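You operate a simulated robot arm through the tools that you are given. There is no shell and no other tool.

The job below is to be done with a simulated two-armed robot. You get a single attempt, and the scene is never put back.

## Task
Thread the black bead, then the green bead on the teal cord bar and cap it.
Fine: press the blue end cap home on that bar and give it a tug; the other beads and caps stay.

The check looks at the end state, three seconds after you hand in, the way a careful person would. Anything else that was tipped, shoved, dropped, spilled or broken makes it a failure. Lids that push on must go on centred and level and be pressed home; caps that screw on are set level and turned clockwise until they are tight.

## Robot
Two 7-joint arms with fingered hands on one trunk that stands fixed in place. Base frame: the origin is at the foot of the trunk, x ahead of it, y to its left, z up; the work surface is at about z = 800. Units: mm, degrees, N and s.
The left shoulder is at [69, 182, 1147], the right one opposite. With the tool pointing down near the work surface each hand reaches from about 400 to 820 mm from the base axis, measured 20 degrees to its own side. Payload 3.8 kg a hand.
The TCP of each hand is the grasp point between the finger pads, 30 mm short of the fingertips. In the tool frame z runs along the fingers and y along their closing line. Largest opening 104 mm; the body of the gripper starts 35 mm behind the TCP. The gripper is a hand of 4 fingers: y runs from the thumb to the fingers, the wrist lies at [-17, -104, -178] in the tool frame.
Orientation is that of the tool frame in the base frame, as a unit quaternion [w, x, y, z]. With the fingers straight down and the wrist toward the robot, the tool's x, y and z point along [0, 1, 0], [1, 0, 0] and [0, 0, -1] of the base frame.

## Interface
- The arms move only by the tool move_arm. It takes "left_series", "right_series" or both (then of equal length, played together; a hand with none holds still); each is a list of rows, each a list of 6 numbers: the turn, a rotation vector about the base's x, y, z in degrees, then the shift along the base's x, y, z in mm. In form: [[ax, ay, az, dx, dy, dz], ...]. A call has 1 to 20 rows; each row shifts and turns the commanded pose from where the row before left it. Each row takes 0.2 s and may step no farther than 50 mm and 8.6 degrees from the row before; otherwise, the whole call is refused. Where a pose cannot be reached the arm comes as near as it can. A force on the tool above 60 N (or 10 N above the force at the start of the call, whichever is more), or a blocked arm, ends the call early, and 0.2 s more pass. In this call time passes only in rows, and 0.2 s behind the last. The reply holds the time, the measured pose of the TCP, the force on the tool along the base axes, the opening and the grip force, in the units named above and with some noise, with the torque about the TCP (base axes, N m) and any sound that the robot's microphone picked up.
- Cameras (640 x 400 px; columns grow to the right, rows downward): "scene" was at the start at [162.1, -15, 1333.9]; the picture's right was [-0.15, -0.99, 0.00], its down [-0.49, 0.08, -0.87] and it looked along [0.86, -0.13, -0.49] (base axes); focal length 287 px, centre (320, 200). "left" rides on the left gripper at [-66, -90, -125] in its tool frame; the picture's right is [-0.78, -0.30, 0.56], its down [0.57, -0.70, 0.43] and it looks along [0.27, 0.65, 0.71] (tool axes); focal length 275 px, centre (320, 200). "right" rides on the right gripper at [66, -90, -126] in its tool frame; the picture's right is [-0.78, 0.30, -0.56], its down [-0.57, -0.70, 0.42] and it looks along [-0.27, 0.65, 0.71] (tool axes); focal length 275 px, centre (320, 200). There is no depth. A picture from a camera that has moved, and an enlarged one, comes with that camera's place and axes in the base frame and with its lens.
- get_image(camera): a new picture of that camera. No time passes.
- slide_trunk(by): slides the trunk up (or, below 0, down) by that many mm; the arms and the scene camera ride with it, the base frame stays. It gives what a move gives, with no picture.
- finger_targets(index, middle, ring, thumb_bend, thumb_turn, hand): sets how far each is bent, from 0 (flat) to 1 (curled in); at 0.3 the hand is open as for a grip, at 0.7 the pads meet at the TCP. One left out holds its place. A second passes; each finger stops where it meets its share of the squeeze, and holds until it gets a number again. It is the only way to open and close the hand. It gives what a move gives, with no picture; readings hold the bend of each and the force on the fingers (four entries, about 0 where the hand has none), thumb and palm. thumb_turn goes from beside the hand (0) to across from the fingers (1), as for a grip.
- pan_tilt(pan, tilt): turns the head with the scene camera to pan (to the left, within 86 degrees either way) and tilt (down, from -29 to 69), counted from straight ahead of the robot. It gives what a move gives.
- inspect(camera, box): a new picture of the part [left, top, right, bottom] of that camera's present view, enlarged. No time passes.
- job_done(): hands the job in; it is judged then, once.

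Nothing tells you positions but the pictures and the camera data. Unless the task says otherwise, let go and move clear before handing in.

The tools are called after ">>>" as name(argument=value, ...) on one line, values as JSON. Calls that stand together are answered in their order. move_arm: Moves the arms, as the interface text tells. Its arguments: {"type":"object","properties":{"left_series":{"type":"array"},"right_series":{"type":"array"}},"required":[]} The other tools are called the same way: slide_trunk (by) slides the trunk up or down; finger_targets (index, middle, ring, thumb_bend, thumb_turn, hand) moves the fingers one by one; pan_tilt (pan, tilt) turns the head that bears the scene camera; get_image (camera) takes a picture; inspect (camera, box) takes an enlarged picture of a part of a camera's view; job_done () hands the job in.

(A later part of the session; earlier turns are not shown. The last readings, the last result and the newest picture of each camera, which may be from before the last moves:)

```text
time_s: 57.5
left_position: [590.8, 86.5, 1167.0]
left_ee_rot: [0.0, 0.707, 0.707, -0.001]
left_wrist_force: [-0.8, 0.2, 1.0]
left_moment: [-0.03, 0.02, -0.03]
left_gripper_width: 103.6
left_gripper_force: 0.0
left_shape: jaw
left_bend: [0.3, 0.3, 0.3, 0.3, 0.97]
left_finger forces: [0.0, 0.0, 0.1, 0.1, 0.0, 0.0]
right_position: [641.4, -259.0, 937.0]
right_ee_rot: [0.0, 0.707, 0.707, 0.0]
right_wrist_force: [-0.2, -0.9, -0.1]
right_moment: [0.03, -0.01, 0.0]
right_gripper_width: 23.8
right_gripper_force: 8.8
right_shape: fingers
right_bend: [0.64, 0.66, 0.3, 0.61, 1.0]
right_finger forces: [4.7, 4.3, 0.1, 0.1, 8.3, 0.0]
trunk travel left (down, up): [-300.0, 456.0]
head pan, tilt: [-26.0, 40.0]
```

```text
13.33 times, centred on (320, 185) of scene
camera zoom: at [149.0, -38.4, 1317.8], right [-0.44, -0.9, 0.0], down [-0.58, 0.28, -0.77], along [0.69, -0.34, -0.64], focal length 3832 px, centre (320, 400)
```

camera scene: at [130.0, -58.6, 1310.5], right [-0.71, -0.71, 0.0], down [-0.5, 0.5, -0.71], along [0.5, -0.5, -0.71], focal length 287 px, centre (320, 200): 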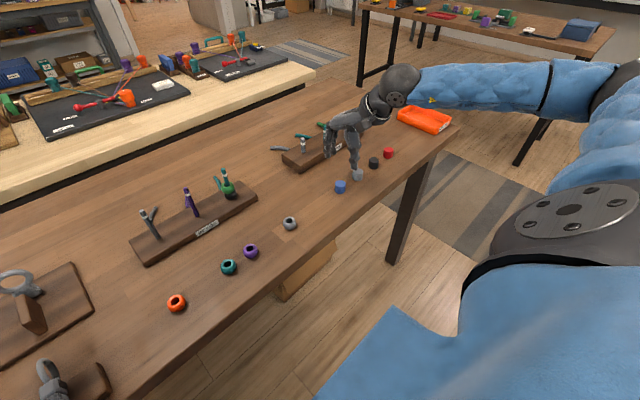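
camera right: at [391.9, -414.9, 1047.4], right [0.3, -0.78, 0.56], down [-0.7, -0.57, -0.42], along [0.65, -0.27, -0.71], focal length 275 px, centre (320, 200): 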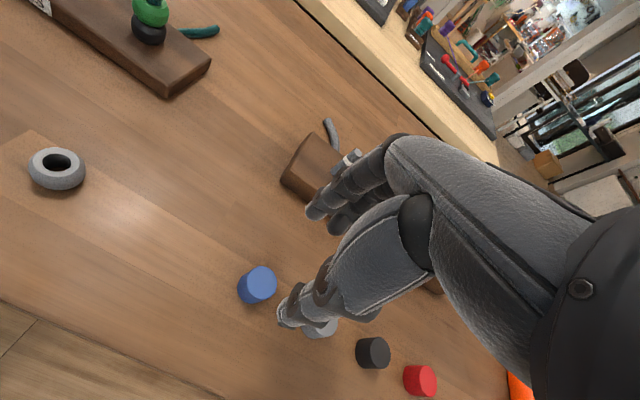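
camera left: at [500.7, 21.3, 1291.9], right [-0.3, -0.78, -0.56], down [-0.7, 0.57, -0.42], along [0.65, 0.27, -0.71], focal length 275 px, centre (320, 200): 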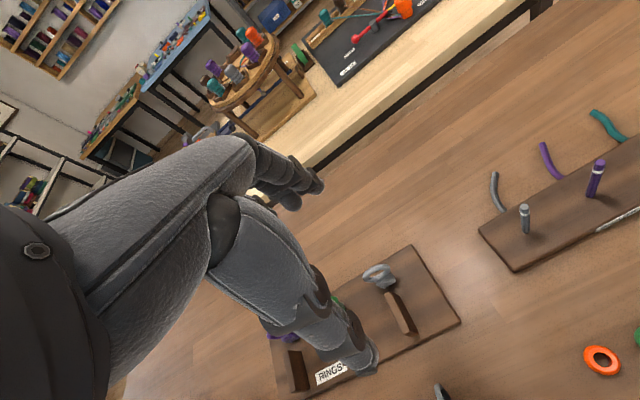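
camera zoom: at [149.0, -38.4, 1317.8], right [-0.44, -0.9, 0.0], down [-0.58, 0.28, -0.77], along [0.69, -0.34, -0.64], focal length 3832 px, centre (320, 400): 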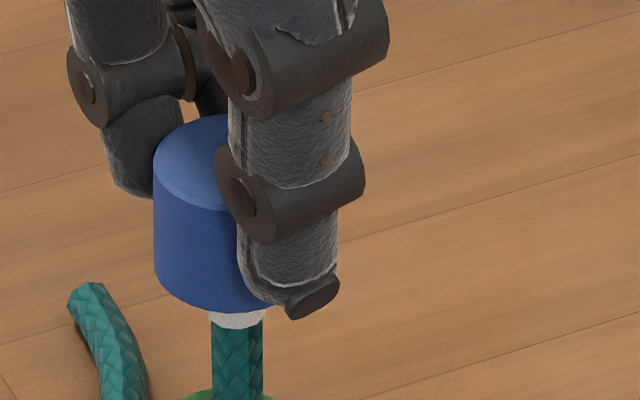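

Still free. The cap's lower edge is reaching the white band in the picture, so I'll keep going until I feel resistance.

>>> move_arm(right_series=[[0, 0, 0, 0, 0, -1.5]])

>>> move_arm(right_series=[[0, 0, 0, 0, 0, -1.5]])

>>> move_arm(right_series=[[0, 0, 0, 0, 0, -1.5]])

>>> inspect(camera="scene", box=[305, 170, 335, 200])

```text
time_s: 57.9
left_position: [589.8, 86.6, 1166.0]
left_ee_rot: [0.0, 0.707, 0.707, -0.001]
left_wrist_force: [0.5, -0.2, 0.1]
left_moment: [-0.04, 0.0, 0.01]
left_gripper_width: 103.7
left_gripper_force: 0.0
left_shape: jaw
left_bend: [0.3, 0.3, 0.3, 0.3, 0.97]
left_finger forces: [0.1, 0.0, 0.1, 0.0, 0.0, 0.0]
right_position: [640.9, -259.0, 935.7]
right_ee_rot: [0.0, 0.707, 0.707, 0.0]
right_wrist_force: [-0.3, 0.0, -0.8]
right_moment: [0.01, -0.01, 0.0]
right_gripper_width: 24.0
right_gripper_force: 8.6
right_shape: fingers
right_bend: [0.64, 0.66, 0.3, 0.61, 1.0]
right_finger forces: [4.7, 4.3, 0.1, 0.0, 8.4, 0.0]
trunk travel left (down, up): [-300.0, 456.0]
head pan, tilt: [-26.0, 40.0]
```

```text
time_s: 58.3
left_position: [590.2, 86.1, 1166.0]
left_ee_rot: [-0.001, 0.707, 0.707, 0.0]
left_wrist_force: [-0.2, -0.7, -0.5]
left_moment: [-0.02, 0.01, -0.02]
left_gripper_width: 103.7
left_gripper_force: 0.2
left_shape: jaw
left_bend: [0.3, 0.3, 0.3, 0.3, 0.97]
left_finger forces: [0.0, 0.1, 0.1, 0.0, 0.0, 0.1]
right_position: [640.3, -258.6, 934.8]
right_ee_rot: [0.0, 0.707, 0.707, -0.001]
right_wrist_force: [0.0, 0.1, 0.1]
right_moment: [-0.02, -0.02, 0.03]
right_gripper_width: 23.6
right_gripper_force: 8.6
right_shape: fingers
right_bend: [0.64, 0.66, 0.3, 0.61, 1.0]
right_finger forces: [4.6, 4.3, 0.0, 0.0, 8.3, 0.0]
trunk travel left (down, up): [-300.0, 456.0]
head pan, tilt: [-26.0, 40.0]
```

```text
time_s: 58.7
left_position: [590.5, 86.1, 1166.2]
left_ee_rot: [-0.001, 0.707, 0.708, -0.001]
left_wrist_force: [0.6, 0.0, -0.6]
left_moment: [0.01, -0.02, 0.0]
left_gripper_width: 103.5
left_gripper_force: 0.1
left_shape: jaw
left_bend: [0.3, 0.3, 0.3, 0.3, 0.97]
left_finger forces: [0.1, 0.1, 0.0, 0.0, 0.0, 0.0]
right_position: [640.6, -259.4, 932.9]
right_ee_rot: [0.0, 0.707, 0.707, 0.0]
right_wrist_force: [0.2, -0.7, 0.0]
right_moment: [-0.03, -0.01, 0.01]
right_gripper_width: 23.7
right_gripper_force: 9.0
right_shape: fingers
right_bend: [0.64, 0.66, 0.3, 0.61, 1.0]
right_finger forces: [4.8, 4.3, 0.0, 0.0, 8.4, 0.1]
trunk travel left (down, up): [-300.0, 456.0]
head pan, tilt: [-26.0, 40.0]
```

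```text
13.33 times, centred on (320, 185) of scene
camera zoom: at [149.0, -38.4, 1317.8], right [-0.44, -0.9, 0.0], down [-0.58, 0.28, -0.77], along [0.69, -0.34, -0.64], focal length 3832 px, centre (320, 400)
```

zoom: 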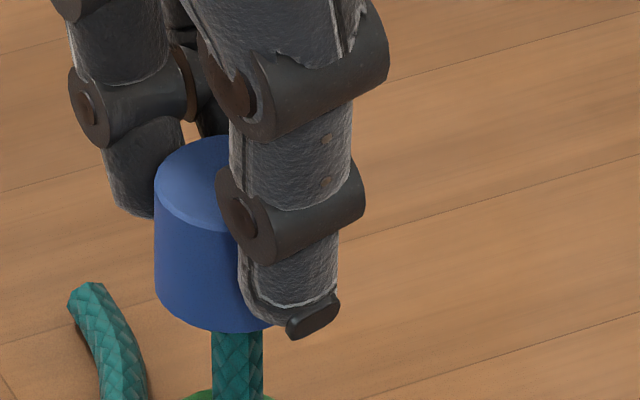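

Still no force, with the cap bottom estimated at z≈892. I'll check from the right camera and then keep going.

>>> inspect(camera="right", box=[250, 220, 350, 300])

>>> move_arm(right_series=[[0, 0, 0, 0, 0, -1.5]])

>>> move_arm(right_series=[[0, 0, 0, 0, 0, -1.5]])

```text
5.00 times, centred on (300, 260) of right
camera zoom: at [550.8, -192.0, 1058.8], right [0.3, -0.78, 0.56], down [-0.7, -0.57, -0.42], along [0.65, -0.26, -0.71], focal length 1376 px, centre (420, -100)
```

zoom: 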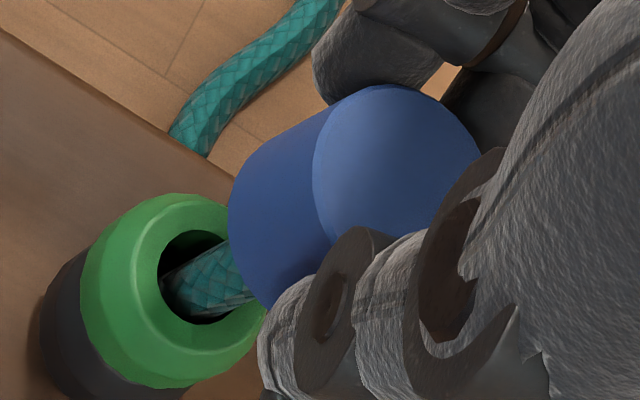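

```text
time_s: 59.1
left_position: [589.6, 86.5, 1166.1]
left_ee_rot: [-0.001, 0.707, 0.707, 0.001]
left_wrist_force: [-1.0, -0.7, 0.6]
left_moment: [0.03, 0.0, 0.0]
left_gripper_width: 103.5
left_gripper_force: 0.1
left_shape: jaw
left_bend: [0.3, 0.3, 0.3, 0.3, 0.97]
left_finger forces: [0.1, 0.1, 0.0, 0.0, 0.0, 0.0]
right_position: [640.8, -260.1, 932.9]
right_ee_rot: [0.0, 0.707, 0.707, 0.0]
right_wrist_force: [0.4, 0.1, 2.2]
right_moment: [-0.05, 0.01, -0.02]
right_gripper_width: 23.4
right_gripper_force: 8.5
right_shape: fingers
right_bend: [0.64, 0.66, 0.3, 0.61, 1.0]
right_finger forces: [4.9, 4.6, 0.0, 0.1, 8.7, 0.0]
trunk travel left (down, up): [-300.0, 456.0]
head pan, tilt: [-26.0, 40.0]
```

```text
time_s: 59.5
left_position: [590.4, 87.7, 1166.5]
left_ee_rot: [-0.001, 0.707, 0.707, 0.0]
left_wrist_force: [-0.7, -0.4, -0.1]
left_moment: [-0.01, -0.01, -0.02]
left_gripper_width: 103.7
left_gripper_force: 0.1
left_shape: jaw
left_bend: [0.3, 0.3, 0.3, 0.3, 0.97]
left_finger forces: [0.1, 0.0, 0.0, 0.0, 0.0, 0.1]
right_position: [640.8, -259.5, 928.6]
right_ee_rot: [0.0, 0.707, 0.708, -0.001]
right_wrist_force: [0.3, -0.2, 1.1]
right_moment: [-0.01, 0.01, 0.03]
right_gripper_width: 23.7
right_gripper_force: 8.8
right_shape: fingers
right_bend: [0.64, 0.66, 0.3, 0.61, 1.0]
right_finger forces: [5.0, 4.5, 0.1, 0.0, 8.7, 0.1]
trunk travel left (down, up): [-300.0, 456.0]
head pan, tilt: [-26.0, 40.0]
```

First resistance of 1–2 N at TCP z≈930. I'll press on carefully in 1 mm steps.

>>> move_arm(right_series=[[0, 0, 0, 0, 0, -1]])

>>> move_arm(right_series=[[0, 0, 0, 0, 0, -1]])

>>> inspect(camera="right", box=[250, 220, 350, 300])

>>> inspect(camera="scene", box=[305, 170, 335, 200])

```text
time_s: 59.9
left_position: [589.9, 86.9, 1166.8]
left_ee_rot: [-0.001, 0.707, 0.707, -0.001]
left_wrist_force: [-0.4, 0.5, -0.6]
left_moment: [0.0, 0.01, 0.01]
left_gripper_width: 103.6
left_gripper_force: 0.0
left_shape: jaw
left_bend: [0.3, 0.3, 0.3, 0.3, 0.97]
left_finger forces: [0.1, 0.0, 0.1, 0.1, 0.0, 0.1]
right_position: [641.4, -258.8, 928.9]
right_ee_rot: [0.0, 0.707, 0.707, 0.0]
right_wrist_force: [0.1, -0.3, 1.1]
right_moment: [-0.02, 0.02, -0.01]
right_gripper_width: 23.7
right_gripper_force: 9.3
right_shape: fingers
right_bend: [0.64, 0.66, 0.3, 0.61, 1.0]
right_finger forces: [4.9, 4.5, 0.0, 0.0, 8.7, 0.0]
trunk travel left (down, up): [-300.0, 456.0]
head pan, tilt: [-26.0, 40.0]
```

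```text
time_s: 60.3
left_position: [591.2, 86.5, 1167.2]
left_ee_rot: [0.0, 0.707, 0.707, 0.0]
left_wrist_force: [-0.5, 0.9, 0.0]
left_moment: [0.01, -0.01, 0.0]
left_gripper_width: 103.7
left_gripper_force: 0.0
left_shape: jaw
left_bend: [0.3, 0.3, 0.3, 0.3, 0.97]
left_finger forces: [0.1, 0.0, 0.0, 0.0, 0.0, 0.0]
right_position: [640.3, -258.8, 927.7]
right_ee_rot: [0.001, 0.707, 0.707, 0.0]
right_wrist_force: [0.1, 0.3, 1.8]
right_moment: [-0.02, -0.03, 0.03]
right_gripper_width: 23.7
right_gripper_force: 9.1
right_shape: fingers
right_bend: [0.64, 0.66, 0.3, 0.61, 1.0]
right_finger forces: [5.0, 4.5, 0.0, 0.0, 8.8, 0.0]
trunk travel left (down, up): [-300.0, 456.0]
head pan, tilt: [-26.0, 40.0]
```

```text
5.00 times, centred on (300, 260) of right
camera zoom: at [550.5, -191.6, 1053.8], right [0.3, -0.78, 0.56], down [-0.7, -0.57, -0.42], along [0.65, -0.27, -0.71], focal length 1376 px, centre (420, -100)
```

zoom: 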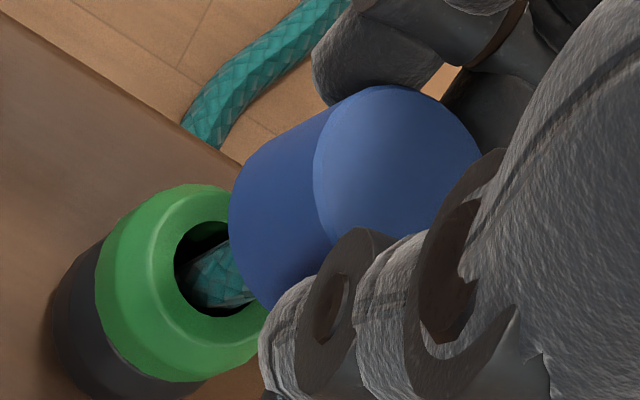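

```text
13.33 times, centred on (320, 185) of scene
camera zoom: at [148.9, -38.3, 1317.8], right [-0.44, -0.9, 0.0], down [-0.58, 0.28, -0.77], along [0.69, -0.34, -0.64], focal length 3832 px, centre (320, 400)
```

zoom: 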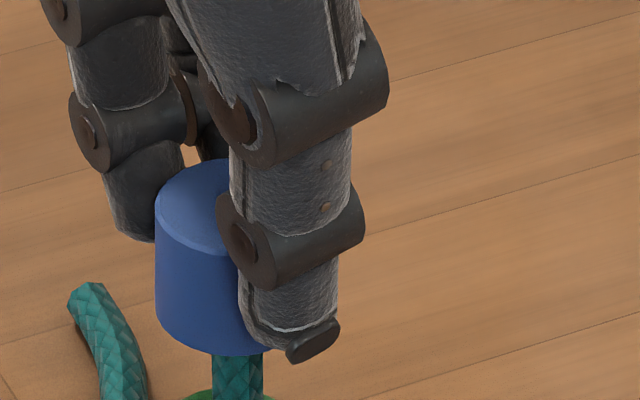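

The cap moves down with the hand and isn't slipping in the fingers. I'll keep pressing in small steps until it bottoms out.

>>> move_arm(right_series=[[0, 0, 0, 0, 0, -1]])

>>> move_arm(right_series=[[0, 0, 0, 0, 0, -1]])

>>> inspect(camera="right", box=[250, 220, 350, 300])

```text
time_s: 60.7
left_position: [591.3, 87.5, 1165.3]
left_ee_rot: [0.0, 0.707, 0.707, -0.001]
left_wrist_force: [-0.3, 0.8, -0.4]
left_moment: [0.01, 0.0, -0.01]
left_gripper_width: 104.0
left_gripper_force: 0.1
left_shape: jaw
left_bend: [0.3, 0.3, 0.3, 0.3, 0.97]
left_finger forces: [0.0, 0.1, 0.1, 0.1, 0.0, 0.0]
right_position: [641.1, -258.6, 926.2]
right_ee_rot: [-0.001, 0.708, 0.707, -0.001]
right_wrist_force: [0.8, -1.4, -1.0]
right_moment: [-0.03, 0.0, -0.03]
right_gripper_width: 23.6
right_gripper_force: 9.2
right_shape: fingers
right_bend: [0.63, 0.65, 0.3, 0.62, 1.0]
right_finger forces: [5.0, 5.3, 0.0, 0.0, 8.2, 0.0]
trunk travel left (down, up): [-300.0, 456.0]
head pan, tilt: [-26.0, 40.0]
```

```text
time_s: 61.1
left_position: [591.2, 86.6, 1165.6]
left_ee_rot: [-0.001, 0.708, 0.706, -0.001]
left_wrist_force: [0.8, 0.0, -1.0]
left_moment: [0.0, -0.01, 0.02]
left_gripper_width: 103.6
left_gripper_force: 0.2
left_shape: jaw
left_bend: [0.3, 0.3, 0.3, 0.3, 0.97]
left_finger forces: [0.0, 0.0, 0.0, 0.0, 0.0, 0.0]
right_position: [641.0, -259.4, 925.1]
right_ee_rot: [0.0, 0.708, 0.706, 0.0]
right_wrist_force: [3.4, -2.7, -0.8]
right_moment: [-0.05, -0.14, 0.01]
right_gripper_width: 23.6
right_gripper_force: 9.7
right_shape: fingers
right_bend: [0.63, 0.65, 0.3, 0.62, 1.0]
right_finger forces: [5.5, 6.4, 0.0, 0.0, 7.4, 0.0]
trunk travel left (down, up): [-300.0, 456.0]
head pan, tilt: [-26.0, 40.0]
```

```text
5.00 times, centred on (300, 260) of right
camera zoom: at [551.1, -192.3, 1051.2], right [0.3, -0.78, 0.56], down [-0.7, -0.57, -0.42], along [0.65, -0.27, -0.71], focal length 1376 px, centre (420, -100)
```

zoom: 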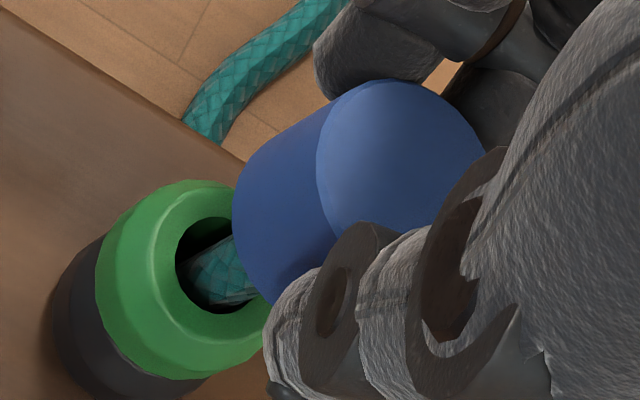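

A sideways force of about 4 N has appeared, as if the cap is now centring itself on the bar. I'll ease the hand toward that side and look at the force again.

>>> move_arm(right_series=[[0, 0, 0, 0.7, -0.5, 0]])

>>> inspect(camera="scene", box=[305, 170, 335, 200])

```text
time_s: 61.5
left_position: [589.9, 88.3, 1166.3]
left_ee_rot: [0.0, 0.706, 0.708, -0.001]
left_wrist_force: [0.0, -0.3, 0.6]
left_moment: [0.0, 0.05, 0.0]
left_gripper_width: 103.4
left_gripper_force: 0.1
left_shape: jaw
left_bend: [0.3, 0.3, 0.3, 0.3, 0.97]
left_finger forces: [0.1, 0.0, 0.1, 0.0, 0.1, 0.0]
right_position: [641.5, -260.4, 924.8]
right_ee_rot: [-0.001, 0.707, 0.707, -0.001]
right_wrist_force: [1.7, -1.0, -0.7]
right_moment: [-0.08, -0.02, -0.03]
right_gripper_width: 23.9
right_gripper_force: 9.1
right_shape: fingers
right_bend: [0.63, 0.65, 0.3, 0.62, 1.0]
right_finger forces: [5.0, 5.7, 0.0, 0.0, 8.0, 0.0]
trunk travel left (down, up): [-300.0, 456.0]
head pan, tilt: [-26.0, 40.0]
```

```text
13.33 times, centred on (320, 185) of scene
camera zoom: at [149.3, -38.6, 1317.7], right [-0.44, -0.9, 0.0], down [-0.58, 0.28, -0.77], along [0.69, -0.34, -0.64], focal length 3832 px, centre (320, 400)
```

zoom: 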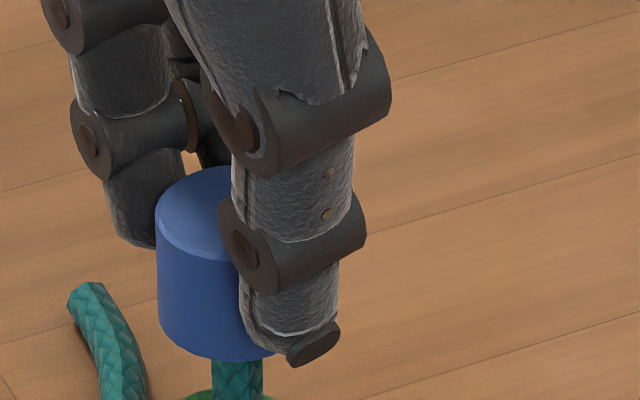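

The force halved, so I'll ease a bit more and then press down further.

>>> move_arm(right_series=[[0, 0, 0, 0.6, -0.4, 0]])

>>> move_arm(right_series=[[0, 0, 0, 0, 0, -1]])

>>> inspect(camera="right", box=[250, 220, 350, 300])

```text
time_s: 61.9
left_position: [589.7, 86.3, 1166.5]
left_ee_rot: [-0.001, 0.707, 0.707, 0.0]
left_wrist_force: [-0.6, 0.5, 0.7]
left_moment: [0.01, -0.01, 0.01]
left_gripper_width: 103.7
left_gripper_force: 0.0
left_shape: jaw
left_bend: [0.3, 0.3, 0.3, 0.3, 0.97]
left_finger forces: [0.1, 0.0, 0.0, 0.0, 0.0, 0.0]
right_position: [640.8, -259.2, 924.7]
right_ee_rot: [-0.001, 0.707, 0.707, -0.001]
right_wrist_force: [0.5, 0.0, -1.3]
right_moment: [-0.02, 0.01, 0.02]
right_gripper_width: 23.7
right_gripper_force: 9.5
right_shape: fingers
right_bend: [0.64, 0.66, 0.3, 0.62, 1.0]
right_finger forces: [4.7, 4.7, 0.0, 0.0, 8.6, 0.0]
trunk travel left (down, up): [-300.0, 456.0]
head pan, tilt: [-26.0, 40.0]
```

```text
time_s: 62.3
left_position: [590.3, 87.2, 1166.2]
left_ee_rot: [0.0, 0.707, 0.707, -0.001]
left_wrist_force: [0.9, 0.3, -0.2]
left_moment: [0.03, -0.02, -0.02]
left_gripper_width: 103.8
left_gripper_force: 0.0
left_shape: jaw
left_bend: [0.3, 0.3, 0.3, 0.3, 0.97]
left_finger forces: [0.1, 0.0, 0.0, 0.0, 0.1, 0.1]
right_position: [641.3, -260.0, 925.2]
right_ee_rot: [0.001, 0.707, 0.707, -0.001]
right_wrist_force: [0.4, -1.0, 0.3]
right_moment: [-0.02, 0.07, -0.01]
right_gripper_width: 23.6
right_gripper_force: 9.2
right_shape: fingers
right_bend: [0.64, 0.66, 0.3, 0.62, 1.0]
right_finger forces: [4.7, 4.7, 0.0, 0.0, 8.8, 0.1]
trunk travel left (down, up): [-300.0, 456.0]
head pan, tilt: [-26.0, 40.0]
```

```text
5.00 times, centred on (300, 260) of right
camera zoom: at [551.7, -192.8, 1051.0], right [0.3, -0.78, 0.56], down [-0.7, -0.57, -0.42], along [0.65, -0.26, -0.71], focal length 1376 px, centre (420, -100)
```

zoom: 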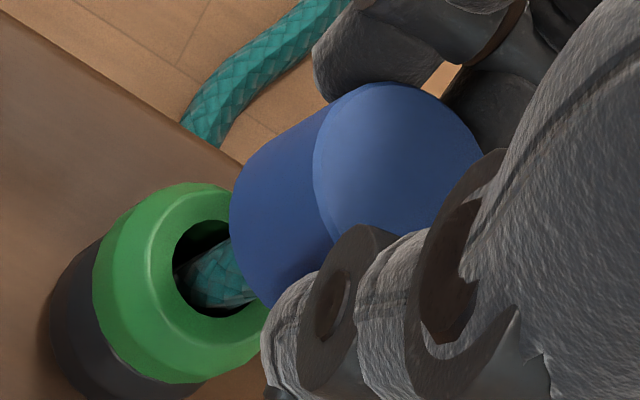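

The lateral force is gone. I'll press further in 1 mm steps, watching for firm resistance.

>>> move_arm(right_series=[[0, 0, 0, 0, 0, -1]])

>>> move_arm(right_series=[[0, 0, 0, 0, 0, -1]])

>>> move_arm(right_series=[[0, 0, 0, 0, 0, -1]])

>>> inspect(camera="right", box=[250, 220, 350, 300])

>>> inspect(camera="scene", box=[305, 170, 335, 200])

```text
time_s: 62.7
left_position: [589.8, 87.5, 1166.0]
left_ee_rot: [0.0, 0.707, 0.707, 0.0]
left_wrist_force: [0.7, 0.1, -0.5]
left_moment: [-0.03, 0.0, -0.02]
left_gripper_width: 103.7
left_gripper_force: 0.1
left_shape: jaw
left_bend: [0.3, 0.3, 0.3, 0.3, 0.97]
left_finger forces: [0.0, 0.1, 0.0, 0.1, 0.0, 0.0]
right_position: [641.3, -260.5, 924.7]
right_ee_rot: [0.001, 0.707, 0.707, 0.001]
right_wrist_force: [0.3, -1.2, 1.9]
right_moment: [-0.04, 0.03, -0.04]
right_gripper_width: 23.8
right_gripper_force: 9.7
right_shape: fingers
right_bend: [0.64, 0.66, 0.3, 0.62, 1.0]
right_finger forces: [4.9, 4.9, 0.0, 0.0, 9.0, 0.0]
trunk travel left (down, up): [-300.0, 456.0]
head pan, tilt: [-26.0, 40.0]
```

```text
time_s: 63.1
left_position: [590.2, 87.5, 1166.2]
left_ee_rot: [0.0, 0.707, 0.707, 0.0]
left_wrist_force: [0.2, -0.4, 0.2]
left_moment: [0.03, -0.01, 0.04]
left_gripper_width: 103.6
left_gripper_force: 0.1
left_shape: jaw
left_bend: [0.3, 0.3, 0.3, 0.3, 0.97]
left_finger forces: [0.1, 0.0, 0.0, 0.0, 0.0, 0.1]
right_position: [641.9, -259.9, 924.9]
right_ee_rot: [0.001, 0.707, 0.707, 0.001]
right_wrist_force: [0.2, -0.5, 6.6]
right_moment: [-0.05, 0.05, 0.0]
right_gripper_width: 23.6
right_gripper_force: 9.4
right_shape: fingers
right_bend: [0.64, 0.66, 0.3, 0.62, 1.0]
right_finger forces: [5.2, 4.9, 0.0, 0.0, 9.5, 0.0]
trunk travel left (down, up): [-300.0, 456.0]
head pan, tilt: [-26.0, 40.0]
```

```text
time_s: 63.5
left_position: [589.4, 86.9, 1167.7]
left_ee_rot: [0.001, 0.707, 0.707, 0.001]
left_wrist_force: [0.4, 0.0, -1.0]
left_moment: [-0.01, -0.02, -0.02]
left_gripper_width: 103.6
left_gripper_force: 0.2
left_shape: jaw
left_bend: [0.3, 0.3, 0.3, 0.3, 0.97]
left_finger forces: [0.0, 0.0, 0.0, 0.0, 0.1, 0.1]
right_position: [641.5, -258.3, 925.3]
right_ee_rot: [0.002, 0.707, 0.707, 0.001]
right_wrist_force: [0.1, -1.6, 9.9]
right_moment: [0.0, 0.07, -0.01]
right_gripper_width: 23.1
right_gripper_force: 10.4
right_shape: fingers
right_bend: [0.64, 0.66, 0.3, 0.62, 1.0]
right_finger forces: [5.3, 5.6, 0.1, 0.0, 9.9, 0.1]
trunk travel left (down, up): [-300.0, 456.0]
head pan, tilt: [-26.0, 40.0]
```

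```text
5.00 times, centred on (300, 260) of right
camera zoom: at [551.7, -192.6, 1049.5], right [0.29, -0.78, 0.56], down [-0.7, -0.57, -0.43], along [0.65, -0.27, -0.71], focal length 1376 px, centre (420, -100)
```

zoom: 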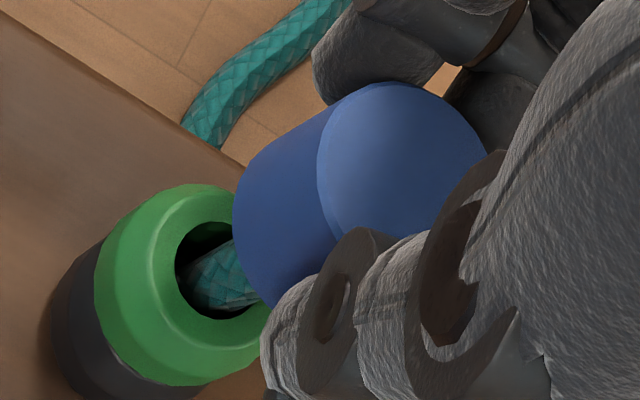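

```text
13.33 times, centred on (320, 185) of scene
camera zoom: at [147.9, -38.0, 1318.0], right [-0.44, -0.9, 0.0], down [-0.58, 0.28, -0.77], along [0.69, -0.34, -0.64], focal length 3832 px, centre (320, 400)
```

zoom: 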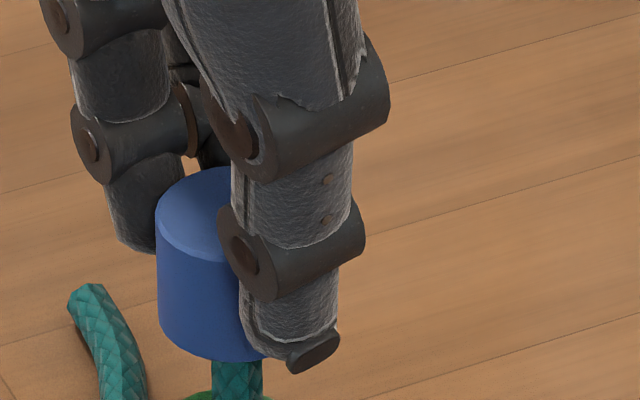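

Firm resistance is building, about 10 N with z stuck at ≈925. I'll push a little more and listen for a click.

>>> move_arm(right_series=[[0, 0, 0, 0, 0, -1]])

>>> move_arm(right_series=[[0, 0, 0, 0, 0, -1]])

>>> inspect(camera="right", box=[250, 220, 350, 300])

```text
time_s: 63.9
left_position: [588.7, 87.6, 1167.1]
left_ee_rot: [0.0, 0.707, 0.707, 0.0]
left_wrist_force: [0.1, 0.2, 0.1]
left_moment: [0.0, 0.02, -0.03]
left_gripper_width: 103.8
left_gripper_force: 0.1
left_shape: jaw
left_bend: [0.3, 0.3, 0.3, 0.3, 0.97]
left_finger forces: [0.1, 0.0, 0.0, 0.0, 0.0, 0.1]
right_position: [641.4, -260.1, 923.1]
right_ee_rot: [0.001, 0.708, 0.707, 0.002]
right_wrist_force: [0.3, -1.9, 14.1]
right_moment: [-0.06, 0.05, -0.01]
right_gripper_width: 23.5
right_gripper_force: 10.7
right_shape: fingers
right_bend: [0.64, 0.66, 0.3, 0.62, 1.0]
right_finger forces: [5.5, 6.2, 0.1, 0.0, 10.1, 0.1]
trunk travel left (down, up): [-300.0, 456.0]
head pan, tilt: [-26.0, 40.0]
```

```text
time_s: 64.3
left_position: [588.9, 88.3, 1167.5]
left_ee_rot: [-0.001, 0.707, 0.707, -0.001]
left_wrist_force: [-0.7, -0.5, -0.2]
left_moment: [0.0, 0.02, -0.01]
left_gripper_width: 103.6
left_gripper_force: 0.1
left_shape: jaw
left_bend: [0.3, 0.3, 0.3, 0.3, 0.97]
left_finger forces: [0.0, 0.0, 0.0, 0.0, 0.1, 0.0]
right_position: [642.5, -260.1, 923.2]
right_ee_rot: [0.002, 0.707, 0.707, 0.001]
right_wrist_force: [2.3, -2.7, 17.6]
right_moment: [-0.04, -0.01, -0.05]
right_gripper_width: 23.1
right_gripper_force: 11.9
right_shape: fingers
right_bend: [0.64, 0.66, 0.3, 0.62, 1.0]
right_finger forces: [6.5, 7.1, 0.1, 0.1, 10.1, 0.1]
trunk travel left (down, up): [-300.0, 456.0]
head pan, tilt: [-26.0, 40.0]
```

```text
5.00 times, centred on (300, 260) of right
camera zoom: at [551.5, -192.6, 1048.0], right [0.29, -0.78, 0.56], down [-0.7, -0.57, -0.43], along [0.65, -0.27, -0.71], focal length 1376 px, centre (420, -100)
```

zoom: 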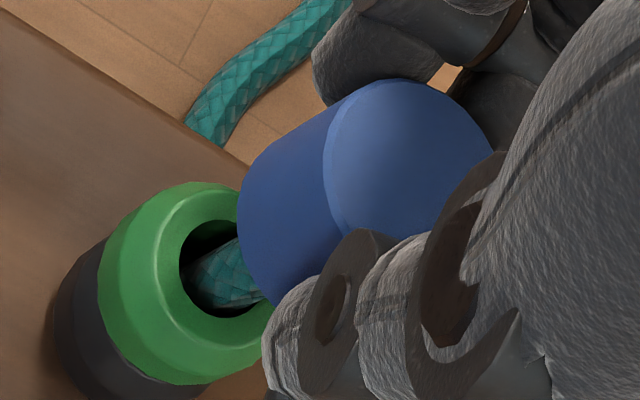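

It reaches about 18 N with no further travel, and my height estimates suggest the bore has bottomed. To make sure it is home, I'll relieve the push, squeeze tighter, and press again with more force.

>>> move_arm(right_series=[[0, 0, 0, 0, 0, 2], [0, 0, 0, 0, 0, 2]])

>>> finger_targets(hand="right", index=0.78, middle=0.79, thumb_bend=0.78)

>>> inspect(camera="right", box=[250, 220, 350, 300])

```text
time_s: 64.9
left_position: [590.3, 87.2, 1167.0]
left_ee_rot: [0.001, 0.708, 0.707, 0.0]
left_wrist_force: [0.2, -0.3, 1.0]
left_moment: [0.01, -0.03, 0.03]
left_gripper_width: 103.9
left_gripper_force: 0.1
left_shape: jaw
left_bend: [0.3, 0.3, 0.3, 0.3, 0.97]
left_finger forces: [0.1, 0.0, 0.0, 0.0, 0.0, 0.0]
right_position: [641.4, -259.2, 922.0]
right_ee_rot: [0.0, 0.707, 0.708, 0.0]
right_wrist_force: [5.2, -0.3, 9.3]
right_moment: [-0.03, -0.14, 0.03]
right_gripper_width: 23.4
right_gripper_force: 11.0
right_shape: fingers
right_bend: [0.64, 0.66, 0.3, 0.62, 1.0]
right_finger forces: [7.0, 6.9, 0.0, 0.0, 7.7, 0.0]
trunk travel left (down, up): [-300.0, 456.0]
head pan, tilt: [-26.0, 40.0]
```

```text
time_s: 65.9
left_position: [589.5, 86.7, 1166.4]
left_ee_rot: [-0.001, 0.707, 0.707, 0.0]
left_wrist_force: [-0.1, -0.2, -1.0]
left_moment: [-0.01, -0.02, 0.0]
left_gripper_width: 103.8
left_gripper_force: 0.1
left_shape: jaw
left_bend: [0.3, 0.3, 0.3, 0.3, 0.97]
left_finger forces: [0.0, 0.1, 0.0, 0.0, 0.0, 0.0]
right_position: [641.3, -260.7, 922.3]
right_ee_rot: [-0.001, 0.707, 0.707, -0.002]
right_wrist_force: [0.5, -0.5, -1.7]
right_moment: [0.02, -0.01, 0.03]
right_gripper_width: 22.7
right_gripper_force: 20.4
right_shape: fingers
right_bend: [0.71, 0.64, 0.3, 0.63, 1.0]
right_finger forces: [11.0, 9.7, 0.0, 0.0, 19.8, 0.0]
trunk travel left (down, up): [-300.0, 456.0]
head pan, tilt: [-26.0, 40.0]
```

```text
5.00 times, centred on (300, 260) of right
camera zoom: at [552.0, -193.0, 1048.7], right [0.3, -0.78, 0.56], down [-0.7, -0.57, -0.42], along [0.65, -0.27, -0.72], focal length 1376 px, centre (420, -100)
```

zoom: 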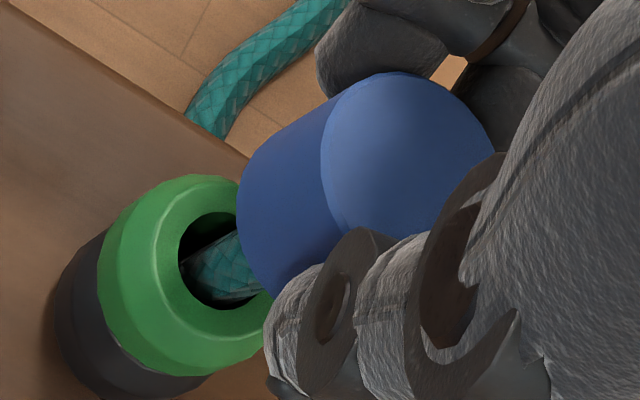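

The grip is now about 20 N and the cap still sits centred. I'll press down again in steps.

>>> move_arm(right_series=[[0, 0, 0, 0, 0, -2], [0, 0, 0, 0, 0, -2]])

>>> move_arm(right_series=[[0, 0, 0, 0, 0, -2]])

>>> move_arm(right_series=[[0, 0, 0, 0, 0, -1.5]])

>>> inspect(camera="right", box=[250, 220, 350, 300])

```text
time_s: 66.5
left_position: [588.8, 87.9, 1167.6]
left_ee_rot: [0.0, 0.707, 0.707, 0.0]
left_wrist_force: [-0.4, 0.3, 0.7]
left_moment: [0.01, -0.01, -0.06]
left_gripper_width: 103.8
left_gripper_force: 0.1
left_shape: jaw
left_bend: [0.3, 0.3, 0.3, 0.3, 0.97]
left_finger forces: [0.0, 0.1, 0.1, 0.1, 0.0, 0.0]
right_position: [641.6, -259.5, 921.8]
right_ee_rot: [0.001, 0.707, 0.707, 0.001]
right_wrist_force: [-1.5, -2.9, 6.3]
right_moment: [-0.05, 0.08, 0.02]
right_gripper_width: 22.4
right_gripper_force: 21.2
right_shape: fingers
right_bend: [0.71, 0.64, 0.3, 0.63, 1.0]
right_finger forces: [10.8, 10.7, 0.1, 0.1, 20.9, 0.1]
trunk travel left (down, up): [-300.0, 456.0]
head pan, tilt: [-26.0, 40.0]
```

```text
time_s: 66.9
left_position: [587.6, 87.2, 1166.8]
left_ee_rot: [0.0, 0.707, 0.707, 0.0]
left_wrist_force: [-0.7, -0.2, -0.8]
left_moment: [0.01, 0.0, -0.01]
left_gripper_width: 103.8
left_gripper_force: 0.1
left_shape: jaw
left_bend: [0.3, 0.3, 0.3, 0.3, 0.97]
left_finger forces: [0.1, 0.0, 0.1, 0.0, 0.1, 0.0]
right_position: [641.5, -260.2, 920.6]
right_ee_rot: [0.003, 0.707, 0.707, 0.003]
right_wrist_force: [0.5, -4.0, 15.0]
right_moment: [-0.09, 0.04, 0.04]
right_gripper_width: 22.1
right_gripper_force: 22.9
right_shape: fingers
right_bend: [0.71, 0.64, 0.3, 0.63, 1.0]
right_finger forces: [11.4, 12.5, 0.1, 0.0, 21.5, 0.1]
trunk travel left (down, up): [-300.0, 456.0]
head pan, tilt: [-26.0, 40.0]
```

```text
time_s: 67.3
left_position: [587.1, 87.5, 1168.2]
left_ee_rot: [0.001, 0.707, 0.707, 0.0]
left_wrist_force: [-0.3, -0.7, 0.0]
left_moment: [-0.02, -0.02, -0.02]
left_gripper_width: 103.8
left_gripper_force: 0.1
left_shape: jaw
left_bend: [0.3, 0.3, 0.3, 0.3, 0.97]
left_finger forces: [0.0, 0.0, 0.0, 0.0, 0.0, 0.0]
right_position: [642.2, -261.0, 921.5]
right_ee_rot: [0.001, 0.708, 0.706, 0.004]
right_wrist_force: [2.3, -4.4, 23.5]
right_moment: [-0.11, 0.05, -0.02]
right_gripper_width: 22.3
right_gripper_force: 24.3
right_shape: fingers
right_bend: [0.71, 0.64, 0.3, 0.63, 1.0]
right_finger forces: [12.4, 14.1, 0.1, 0.1, 22.0, 0.0]
trunk travel left (down, up): [-300.0, 456.0]
head pan, tilt: [-26.0, 40.0]
```

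```text
5.00 times, centred on (300, 260) of right
camera zoom: at [551.0, -192.9, 1045.9], right [0.29, -0.78, 0.56], down [-0.7, -0.57, -0.43], along [0.65, -0.26, -0.71], focal length 1376 px, centre (420, -100)
```

zoom: 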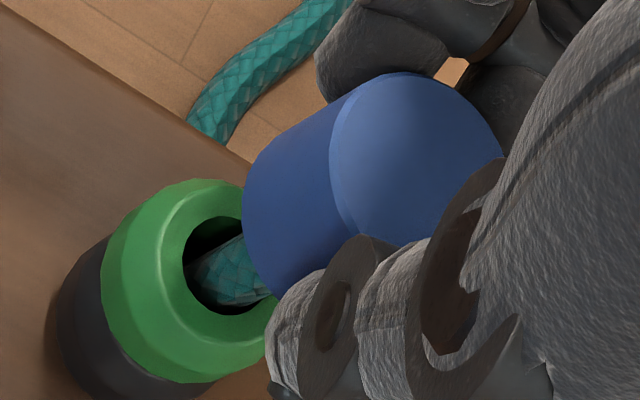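

About 23.5 N was applied and the cap doesn't descend any further. I'll relieve the press and look at how the cap sits.

>>> move_arm(right_series=[[0, 0, 0, 0, 0, -1.5]])

>>> move_arm(right_series=[[0, 0, 0, 0, 0, 2], [0, 0, 0, 0, 0, 2], [0, 0, 0, 0, 0, 2]])

>>> inspect(camera="scene", box=[305, 170, 335, 200])

```text
time_s: 67.7
left_position: [588.4, 87.5, 1167.6]
left_ee_rot: [0.001, 0.707, 0.707, 0.0]
left_wrist_force: [0.8, -1.0, 0.0]
left_moment: [-0.03, 0.01, -0.01]
left_gripper_width: 103.8
left_gripper_force: 0.0
left_shape: jaw
left_bend: [0.3, 0.3, 0.3, 0.3, 0.97]
left_finger forces: [0.0, 0.0, 0.0, 0.1, 0.1, 0.0]
right_position: [641.9, -260.3, 920.4]
right_ee_rot: [0.003, 0.707, 0.707, 0.004]
right_wrist_force: [2.1, -6.3, 27.8]
right_moment: [-0.17, 0.09, 0.02]
right_gripper_width: 22.3
right_gripper_force: 25.2
right_shape: fingers
right_bend: [0.71, 0.64, 0.3, 0.63, 1.0]
right_finger forces: [12.8, 15.0, 0.0, 0.0, 22.5, 0.0]
trunk travel left (down, up): [-300.0, 456.0]
head pan, tilt: [-26.0, 40.0]
```

```text
time_s: 68.5
left_position: [589.5, 86.6, 1166.4]
left_ee_rot: [0.0, 0.708, 0.706, 0.001]
left_wrist_force: [-0.5, 0.1, -0.3]
left_moment: [-0.01, -0.01, 0.01]
left_gripper_width: 103.7
left_gripper_force: 0.0
left_shape: jaw
left_bend: [0.3, 0.3, 0.3, 0.3, 0.97]
left_finger forces: [0.1, 0.0, 0.0, 0.0, 0.0, 0.0]
right_position: [641.1, -259.2, 922.0]
right_ee_rot: [0.0, 0.707, 0.707, 0.0]
right_wrist_force: [4.7, -3.8, 13.1]
right_moment: [-0.1, -0.07, 0.0]
right_gripper_width: 22.5
right_gripper_force: 23.5
right_shape: fingers
right_bend: [0.71, 0.63, 0.3, 0.64, 1.0]
right_finger forces: [13.7, 13.9, 0.1, 0.0, 19.6, 0.1]
trunk travel left (down, up): [-300.0, 456.0]
head pan, tilt: [-26.0, 40.0]
```

```text
13.33 times, centred on (320, 185) of scene
camera zoom: at [148.3, -38.3, 1317.8], right [-0.44, -0.9, 0.0], down [-0.58, 0.28, -0.77], along [0.69, -0.34, -0.64], focal length 3832 px, centre (320, 400)
```

zoom: 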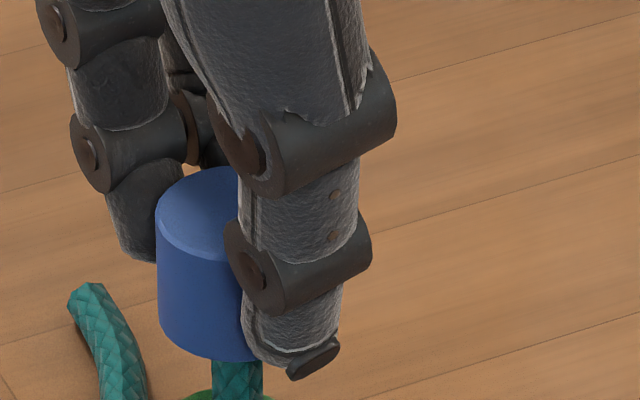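

The cap hasn't moved since it first stopped and took 28 N, so it is bottomed out and sits level. I'll relax the grip to a moderate level and then give a gentle upward tug.

>>> move_arm(right_series=[[0, 0, 0, 0, 0, 1.5], [0, 0, 0, 0, 0, 1]])

>>> finger_targets(hand="right", index=0.72, middle=0.72, thumb_bend=0.72)

```text
time_s: 69.1
left_position: [589.8, 86.2, 1165.9]
left_ee_rot: [-0.001, 0.707, 0.707, -0.001]
left_wrist_force: [0.1, -0.5, -0.4]
left_moment: [-0.01, -0.03, -0.02]
left_gripper_width: 103.7
left_gripper_force: 0.2
left_shape: jaw
left_bend: [0.3, 0.3, 0.3, 0.3, 0.97]
left_finger forces: [0.0, 0.1, 0.0, 0.0, 0.0, 0.0]
right_position: [641.3, -261.3, 922.7]
right_ee_rot: [-0.001, 0.707, 0.707, -0.001]
right_wrist_force: [4.1, -3.8, 4.1]
right_moment: [-0.03, -0.09, 0.01]
right_gripper_width: 22.5
right_gripper_force: 21.4
right_shape: fingers
right_bend: [0.71, 0.63, 0.3, 0.64, 1.0]
right_finger forces: [12.8, 12.1, 0.0, 0.1, 18.6, 0.0]
trunk travel left (down, up): [-300.0, 456.0]
head pan, tilt: [-26.0, 40.0]
```

```text
time_s: 70.1
left_position: [590.0, 87.0, 1165.8]
left_ee_rot: [0.0, 0.707, 0.707, 0.0]
left_wrist_force: [-0.6, 0.3, 0.5]
left_moment: [0.0, 0.04, -0.04]
left_gripper_width: 103.8
left_gripper_force: 0.0
left_shape: jaw
left_bend: [0.3, 0.3, 0.3, 0.3, 0.97]
left_finger forces: [0.0, 0.1, 0.0, 0.0, 0.0, 0.0]
right_position: [641.6, -260.4, 922.7]
right_ee_rot: [0.0, 0.707, 0.707, -0.001]
right_wrist_force: [2.3, -1.7, 0.5]
right_moment: [-0.06, -0.05, -0.03]
right_gripper_width: 22.9
right_gripper_force: 14.3
right_shape: fingers
right_bend: [0.71, 0.65, 0.3, 0.63, 1.0]
right_finger forces: [8.3, 8.1, 0.1, 0.1, 12.3, 0.0]
trunk travel left (down, up): [-300.0, 456.0]
head pan, tilt: [-26.0, 40.0]
```

The push is now neutral at about 0 N. I'll tug upward in small 0.8 mm steps and watch whether the cap holds.

>>> move_arm(right_series=[[0, 0, 0, 0, 0, 0.8]])

>>> move_arm(right_series=[[0, 0, 0, 0, 0, 0.8]])

>>> inspect(camera="scene", box=[305, 170, 335, 200])

```text
time_s: 70.5
left_position: [589.6, 87.1, 1167.1]
left_ee_rot: [0.0, 0.707, 0.708, -0.001]
left_wrist_force: [-0.1, 0.4, -0.2]
left_moment: [-0.01, 0.01, 0.0]
left_gripper_width: 103.8
left_gripper_force: 0.0
left_shape: jaw
left_bend: [0.3, 0.3, 0.3, 0.3, 0.97]
left_finger forces: [0.0, 0.0, 0.0, 0.0, 0.0, 0.1]
right_position: [643.3, -259.7, 922.8]
right_ee_rot: [-0.002, 0.707, 0.707, -0.002]
right_wrist_force: [2.3, -1.5, -3.6]
right_moment: [-0.03, -0.03, -0.02]
right_gripper_width: 23.1
right_gripper_force: 13.7
right_shape: fingers
right_bend: [0.71, 0.65, 0.3, 0.63, 1.0]
right_finger forces: [8.1, 7.5, 0.1, 0.1, 12.0, 0.1]
trunk travel left (down, up): [-300.0, 456.0]
head pan, tilt: [-26.0, 40.0]
```

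```text
time_s: 70.9
left_position: [590.7, 86.3, 1165.7]
left_ee_rot: [-0.001, 0.707, 0.707, -0.001]
left_wrist_force: [-0.4, -1.3, -0.3]
left_moment: [0.01, 0.01, 0.0]
left_gripper_width: 103.8
left_gripper_force: 0.1
left_shape: jaw
left_bend: [0.3, 0.3, 0.3, 0.3, 0.97]
left_finger forces: [0.0, 0.0, 0.0, 0.0, 0.1, 0.0]
right_position: [642.5, -259.7, 924.3]
right_ee_rot: [-0.002, 0.706, 0.708, -0.002]
right_wrist_force: [0.9, -1.0, -7.1]
right_moment: [-0.02, -0.04, 0.01]
right_gripper_width: 23.4
right_gripper_force: 12.9
right_shape: fingers
right_bend: [0.71, 0.65, 0.3, 0.63, 1.0]
right_finger forces: [7.8, 6.8, 0.1, 0.0, 11.6, 0.1]
trunk travel left (down, up): [-300.0, 456.0]
head pan, tilt: [-26.0, 40.0]
```

```text
13.33 times, centred on (320, 185) of scene
camera zoom: at [149.9, -38.7, 1317.5], right [-0.44, -0.9, 0.0], down [-0.58, 0.28, -0.77], along [0.69, -0.34, -0.64], focal length 3832 px, centre (320, 400)
```

zoom: 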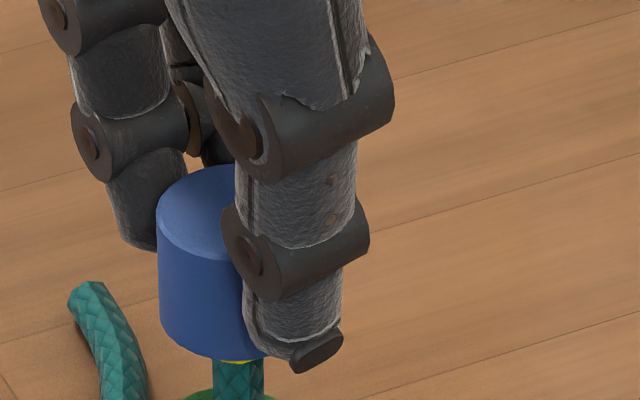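

The cap holds against a 7 N pull. A yellow strip now shows just under the cap, so I'll look closely before doing anything else.

>>> inspect(camera="scene", box=[313, 190, 328, 204])

>>> inspect(camera="right", box=[250, 220, 350, 300])

```text
16.00 times, centred on (320, 197) of scene
camera zoom: at [149.9, -38.7, 1317.5], right [-0.44, -0.9, 0.0], down [-0.58, 0.28, -0.77], along [0.69, -0.34, -0.64], focal length 4599 px, centre (312, 248)
```

zoom: 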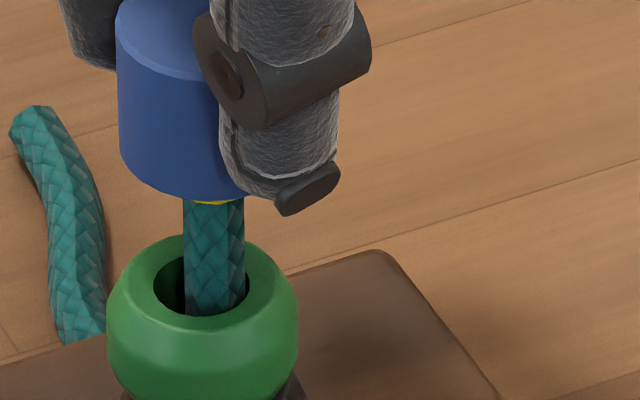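

```text
5.00 times, centred on (300, 260) of right
camera zoom: at [552.5, -193.1, 1049.5], right [0.3, -0.78, 0.56], down [-0.7, -0.57, -0.42], along [0.65, -0.27, -0.72], focal length 1376 px, centre (420, -100)
```

zoom: 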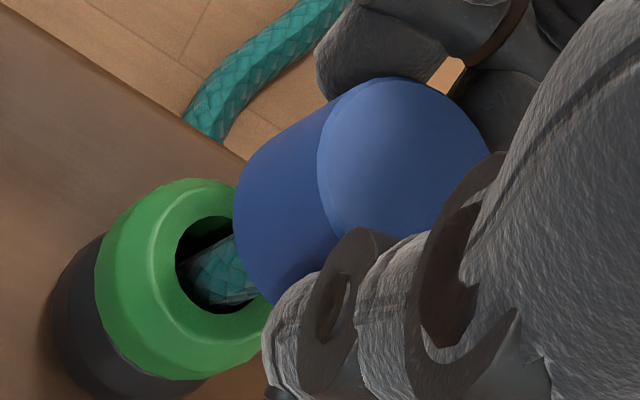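

A thin yellow ring is visible on the bar under the cap, which suggests the tug raised the cap by about 0.7 mm. I'll push it back down and compare.

>>> move_arm(right_series=[[0, 0, 0, 0, 0, -1.5], [0, 0, 0, 0, 0, -1.5]])

>>> inspect(camera="scene", box=[313, 190, 328, 204])

>>> move_arm(right_series=[[0, 0, 0, 0, 0, -2]])

>>> inspect(camera="scene", box=[313, 190, 328, 204])

```text
time_s: 71.5
left_position: [590.2, 87.3, 1166.6]
left_ee_rot: [0.0, 0.707, 0.707, -0.001]
left_wrist_force: [-0.7, -0.1, -0.4]
left_moment: [0.0, -0.03, -0.02]
left_gripper_width: 103.7
left_gripper_force: 0.1
left_shape: jaw
left_bend: [0.3, 0.3, 0.3, 0.3, 0.97]
left_finger forces: [0.0, 0.0, 0.1, 0.0, 0.0, 0.0]
right_position: [641.9, -261.2, 922.7]
right_ee_rot: [0.001, 0.707, 0.707, 0.0]
right_wrist_force: [-0.9, -0.4, -2.3]
right_moment: [-0.04, 0.05, 0.02]
right_gripper_width: 23.2
right_gripper_force: 13.0
right_shape: fingers
right_bend: [0.71, 0.65, 0.3, 0.62, 1.0]
right_finger forces: [7.7, 6.8, 0.0, 0.1, 13.0, 0.0]
trunk travel left (down, up): [-300.0, 456.0]
head pan, tilt: [-26.0, 40.0]
```

```text
16.00 times, centred on (320, 197) of scene
camera zoom: at [149.1, -38.5, 1317.8], right [-0.44, -0.9, 0.0], down [-0.58, 0.28, -0.77], along [0.69, -0.34, -0.64], focal length 4599 px, centre (312, 248)
```

zoom: 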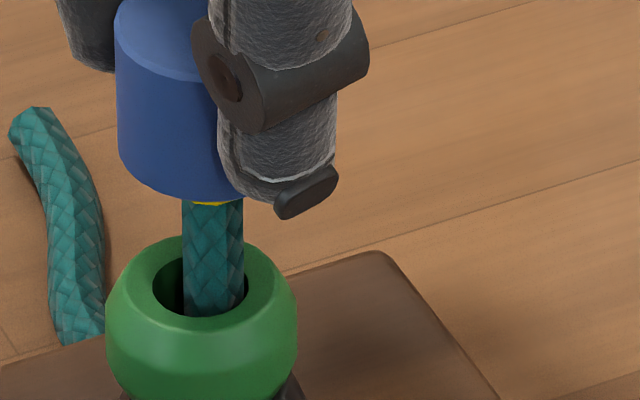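

```text
time_s: 71.9
left_position: [590.1, 86.2, 1168.5]
left_ee_rot: [0.0, 0.708, 0.707, -0.001]
left_wrist_force: [-0.7, 0.1, 0.3]
left_moment: [-0.02, 0.0, 0.01]
left_gripper_width: 104.0
left_gripper_force: 0.0
left_shape: jaw
left_bend: [0.3, 0.3, 0.3, 0.3, 0.97]
left_finger forces: [0.0, 0.1, 0.0, 0.0, 0.0, 0.0]
right_position: [642.4, -260.5, 922.7]
right_ee_rot: [0.001, 0.707, 0.707, 0.002]
right_wrist_force: [0.7, -1.6, 5.5]
right_moment: [-0.02, 0.11, 0.01]
right_gripper_width: 22.7
right_gripper_force: 14.7
right_shape: fingers
right_bend: [0.71, 0.65, 0.3, 0.62, 1.0]
right_finger forces: [8.0, 7.4, 0.0, 0.0, 13.4, 0.1]
trunk travel left (down, up): [-300.0, 456.0]
head pan, tilt: [-26.0, 40.0]
```

```text
16.00 times, centred on (320, 197) of scene
camera zoom: at [148.5, -38.3, 1318.0], right [-0.44, -0.9, 0.0], down [-0.58, 0.28, -0.77], along [0.69, -0.34, -0.64], focal length 4599 px, centre (312, 248)
```

zoom: 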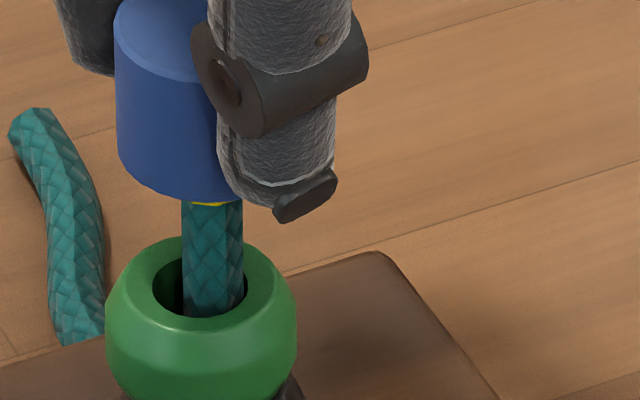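

I'll compare this view directly with the earlier frame, then press harder to see whether the ring disappears.

>>> inspect(camera="scene", box=[305, 170, 335, 200])

>>> move_arm(right_series=[[0, 0, 0, 0, 0, -2], [0, 0, 0, 0, 0, -2]])

>>> inspect(camera="scene", box=[313, 190, 328, 204])

```text
13.33 times, centred on (320, 185) of scene
camera zoom: at [148.5, -38.3, 1318.0], right [-0.44, -0.9, 0.0], down [-0.58, 0.28, -0.77], along [0.69, -0.34, -0.64], focal length 3832 px, centre (320, 400)
```

zoom: 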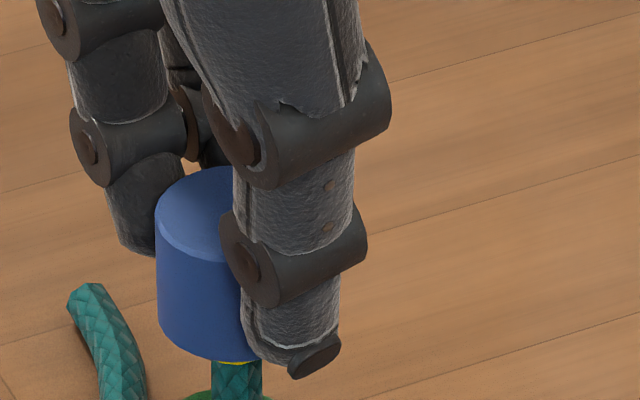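

```text
time_s: 72.5
left_position: [589.0, 87.9, 1167.8]
left_ee_rot: [0.0, 0.707, 0.707, 0.0]
left_wrist_force: [-0.5, -0.2, 0.8]
left_moment: [0.01, 0.0, 0.0]
left_gripper_width: 103.6
left_gripper_force: 0.1
left_shape: jaw
left_bend: [0.3, 0.3, 0.3, 0.3, 0.97]
left_finger forces: [0.0, 0.0, 0.0, 0.0, 0.0, 0.0]
right_position: [641.9, -259.9, 921.4]
right_ee_rot: [0.004, 0.708, 0.706, 0.004]
right_wrist_force: [4.1, -3.3, 20.8]
right_moment: [-0.1, 0.02, -0.01]
right_gripper_width: 22.7
right_gripper_force: 17.2
right_shape: fingers
right_bend: [0.71, 0.65, 0.3, 0.62, 1.0]
right_finger forces: [10.1, 10.7, 0.0, 0.0, 14.0, 0.1]
trunk travel left (down, up): [-300.0, 456.0]
head pan, tilt: [-26.0, 40.0]
```

```text
16.00 times, centred on (320, 197) of scene
camera zoom: at [147.4, -38.0, 1318.2], right [-0.44, -0.9, 0.0], down [-0.58, 0.28, -0.77], along [0.69, -0.34, -0.64], focal length 4599 px, centre (312, 248)
```

zoom: 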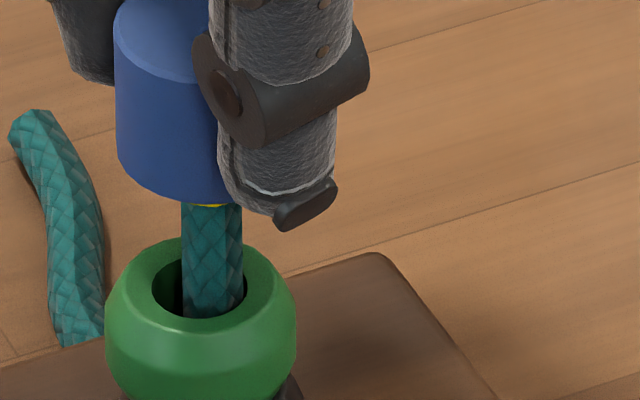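

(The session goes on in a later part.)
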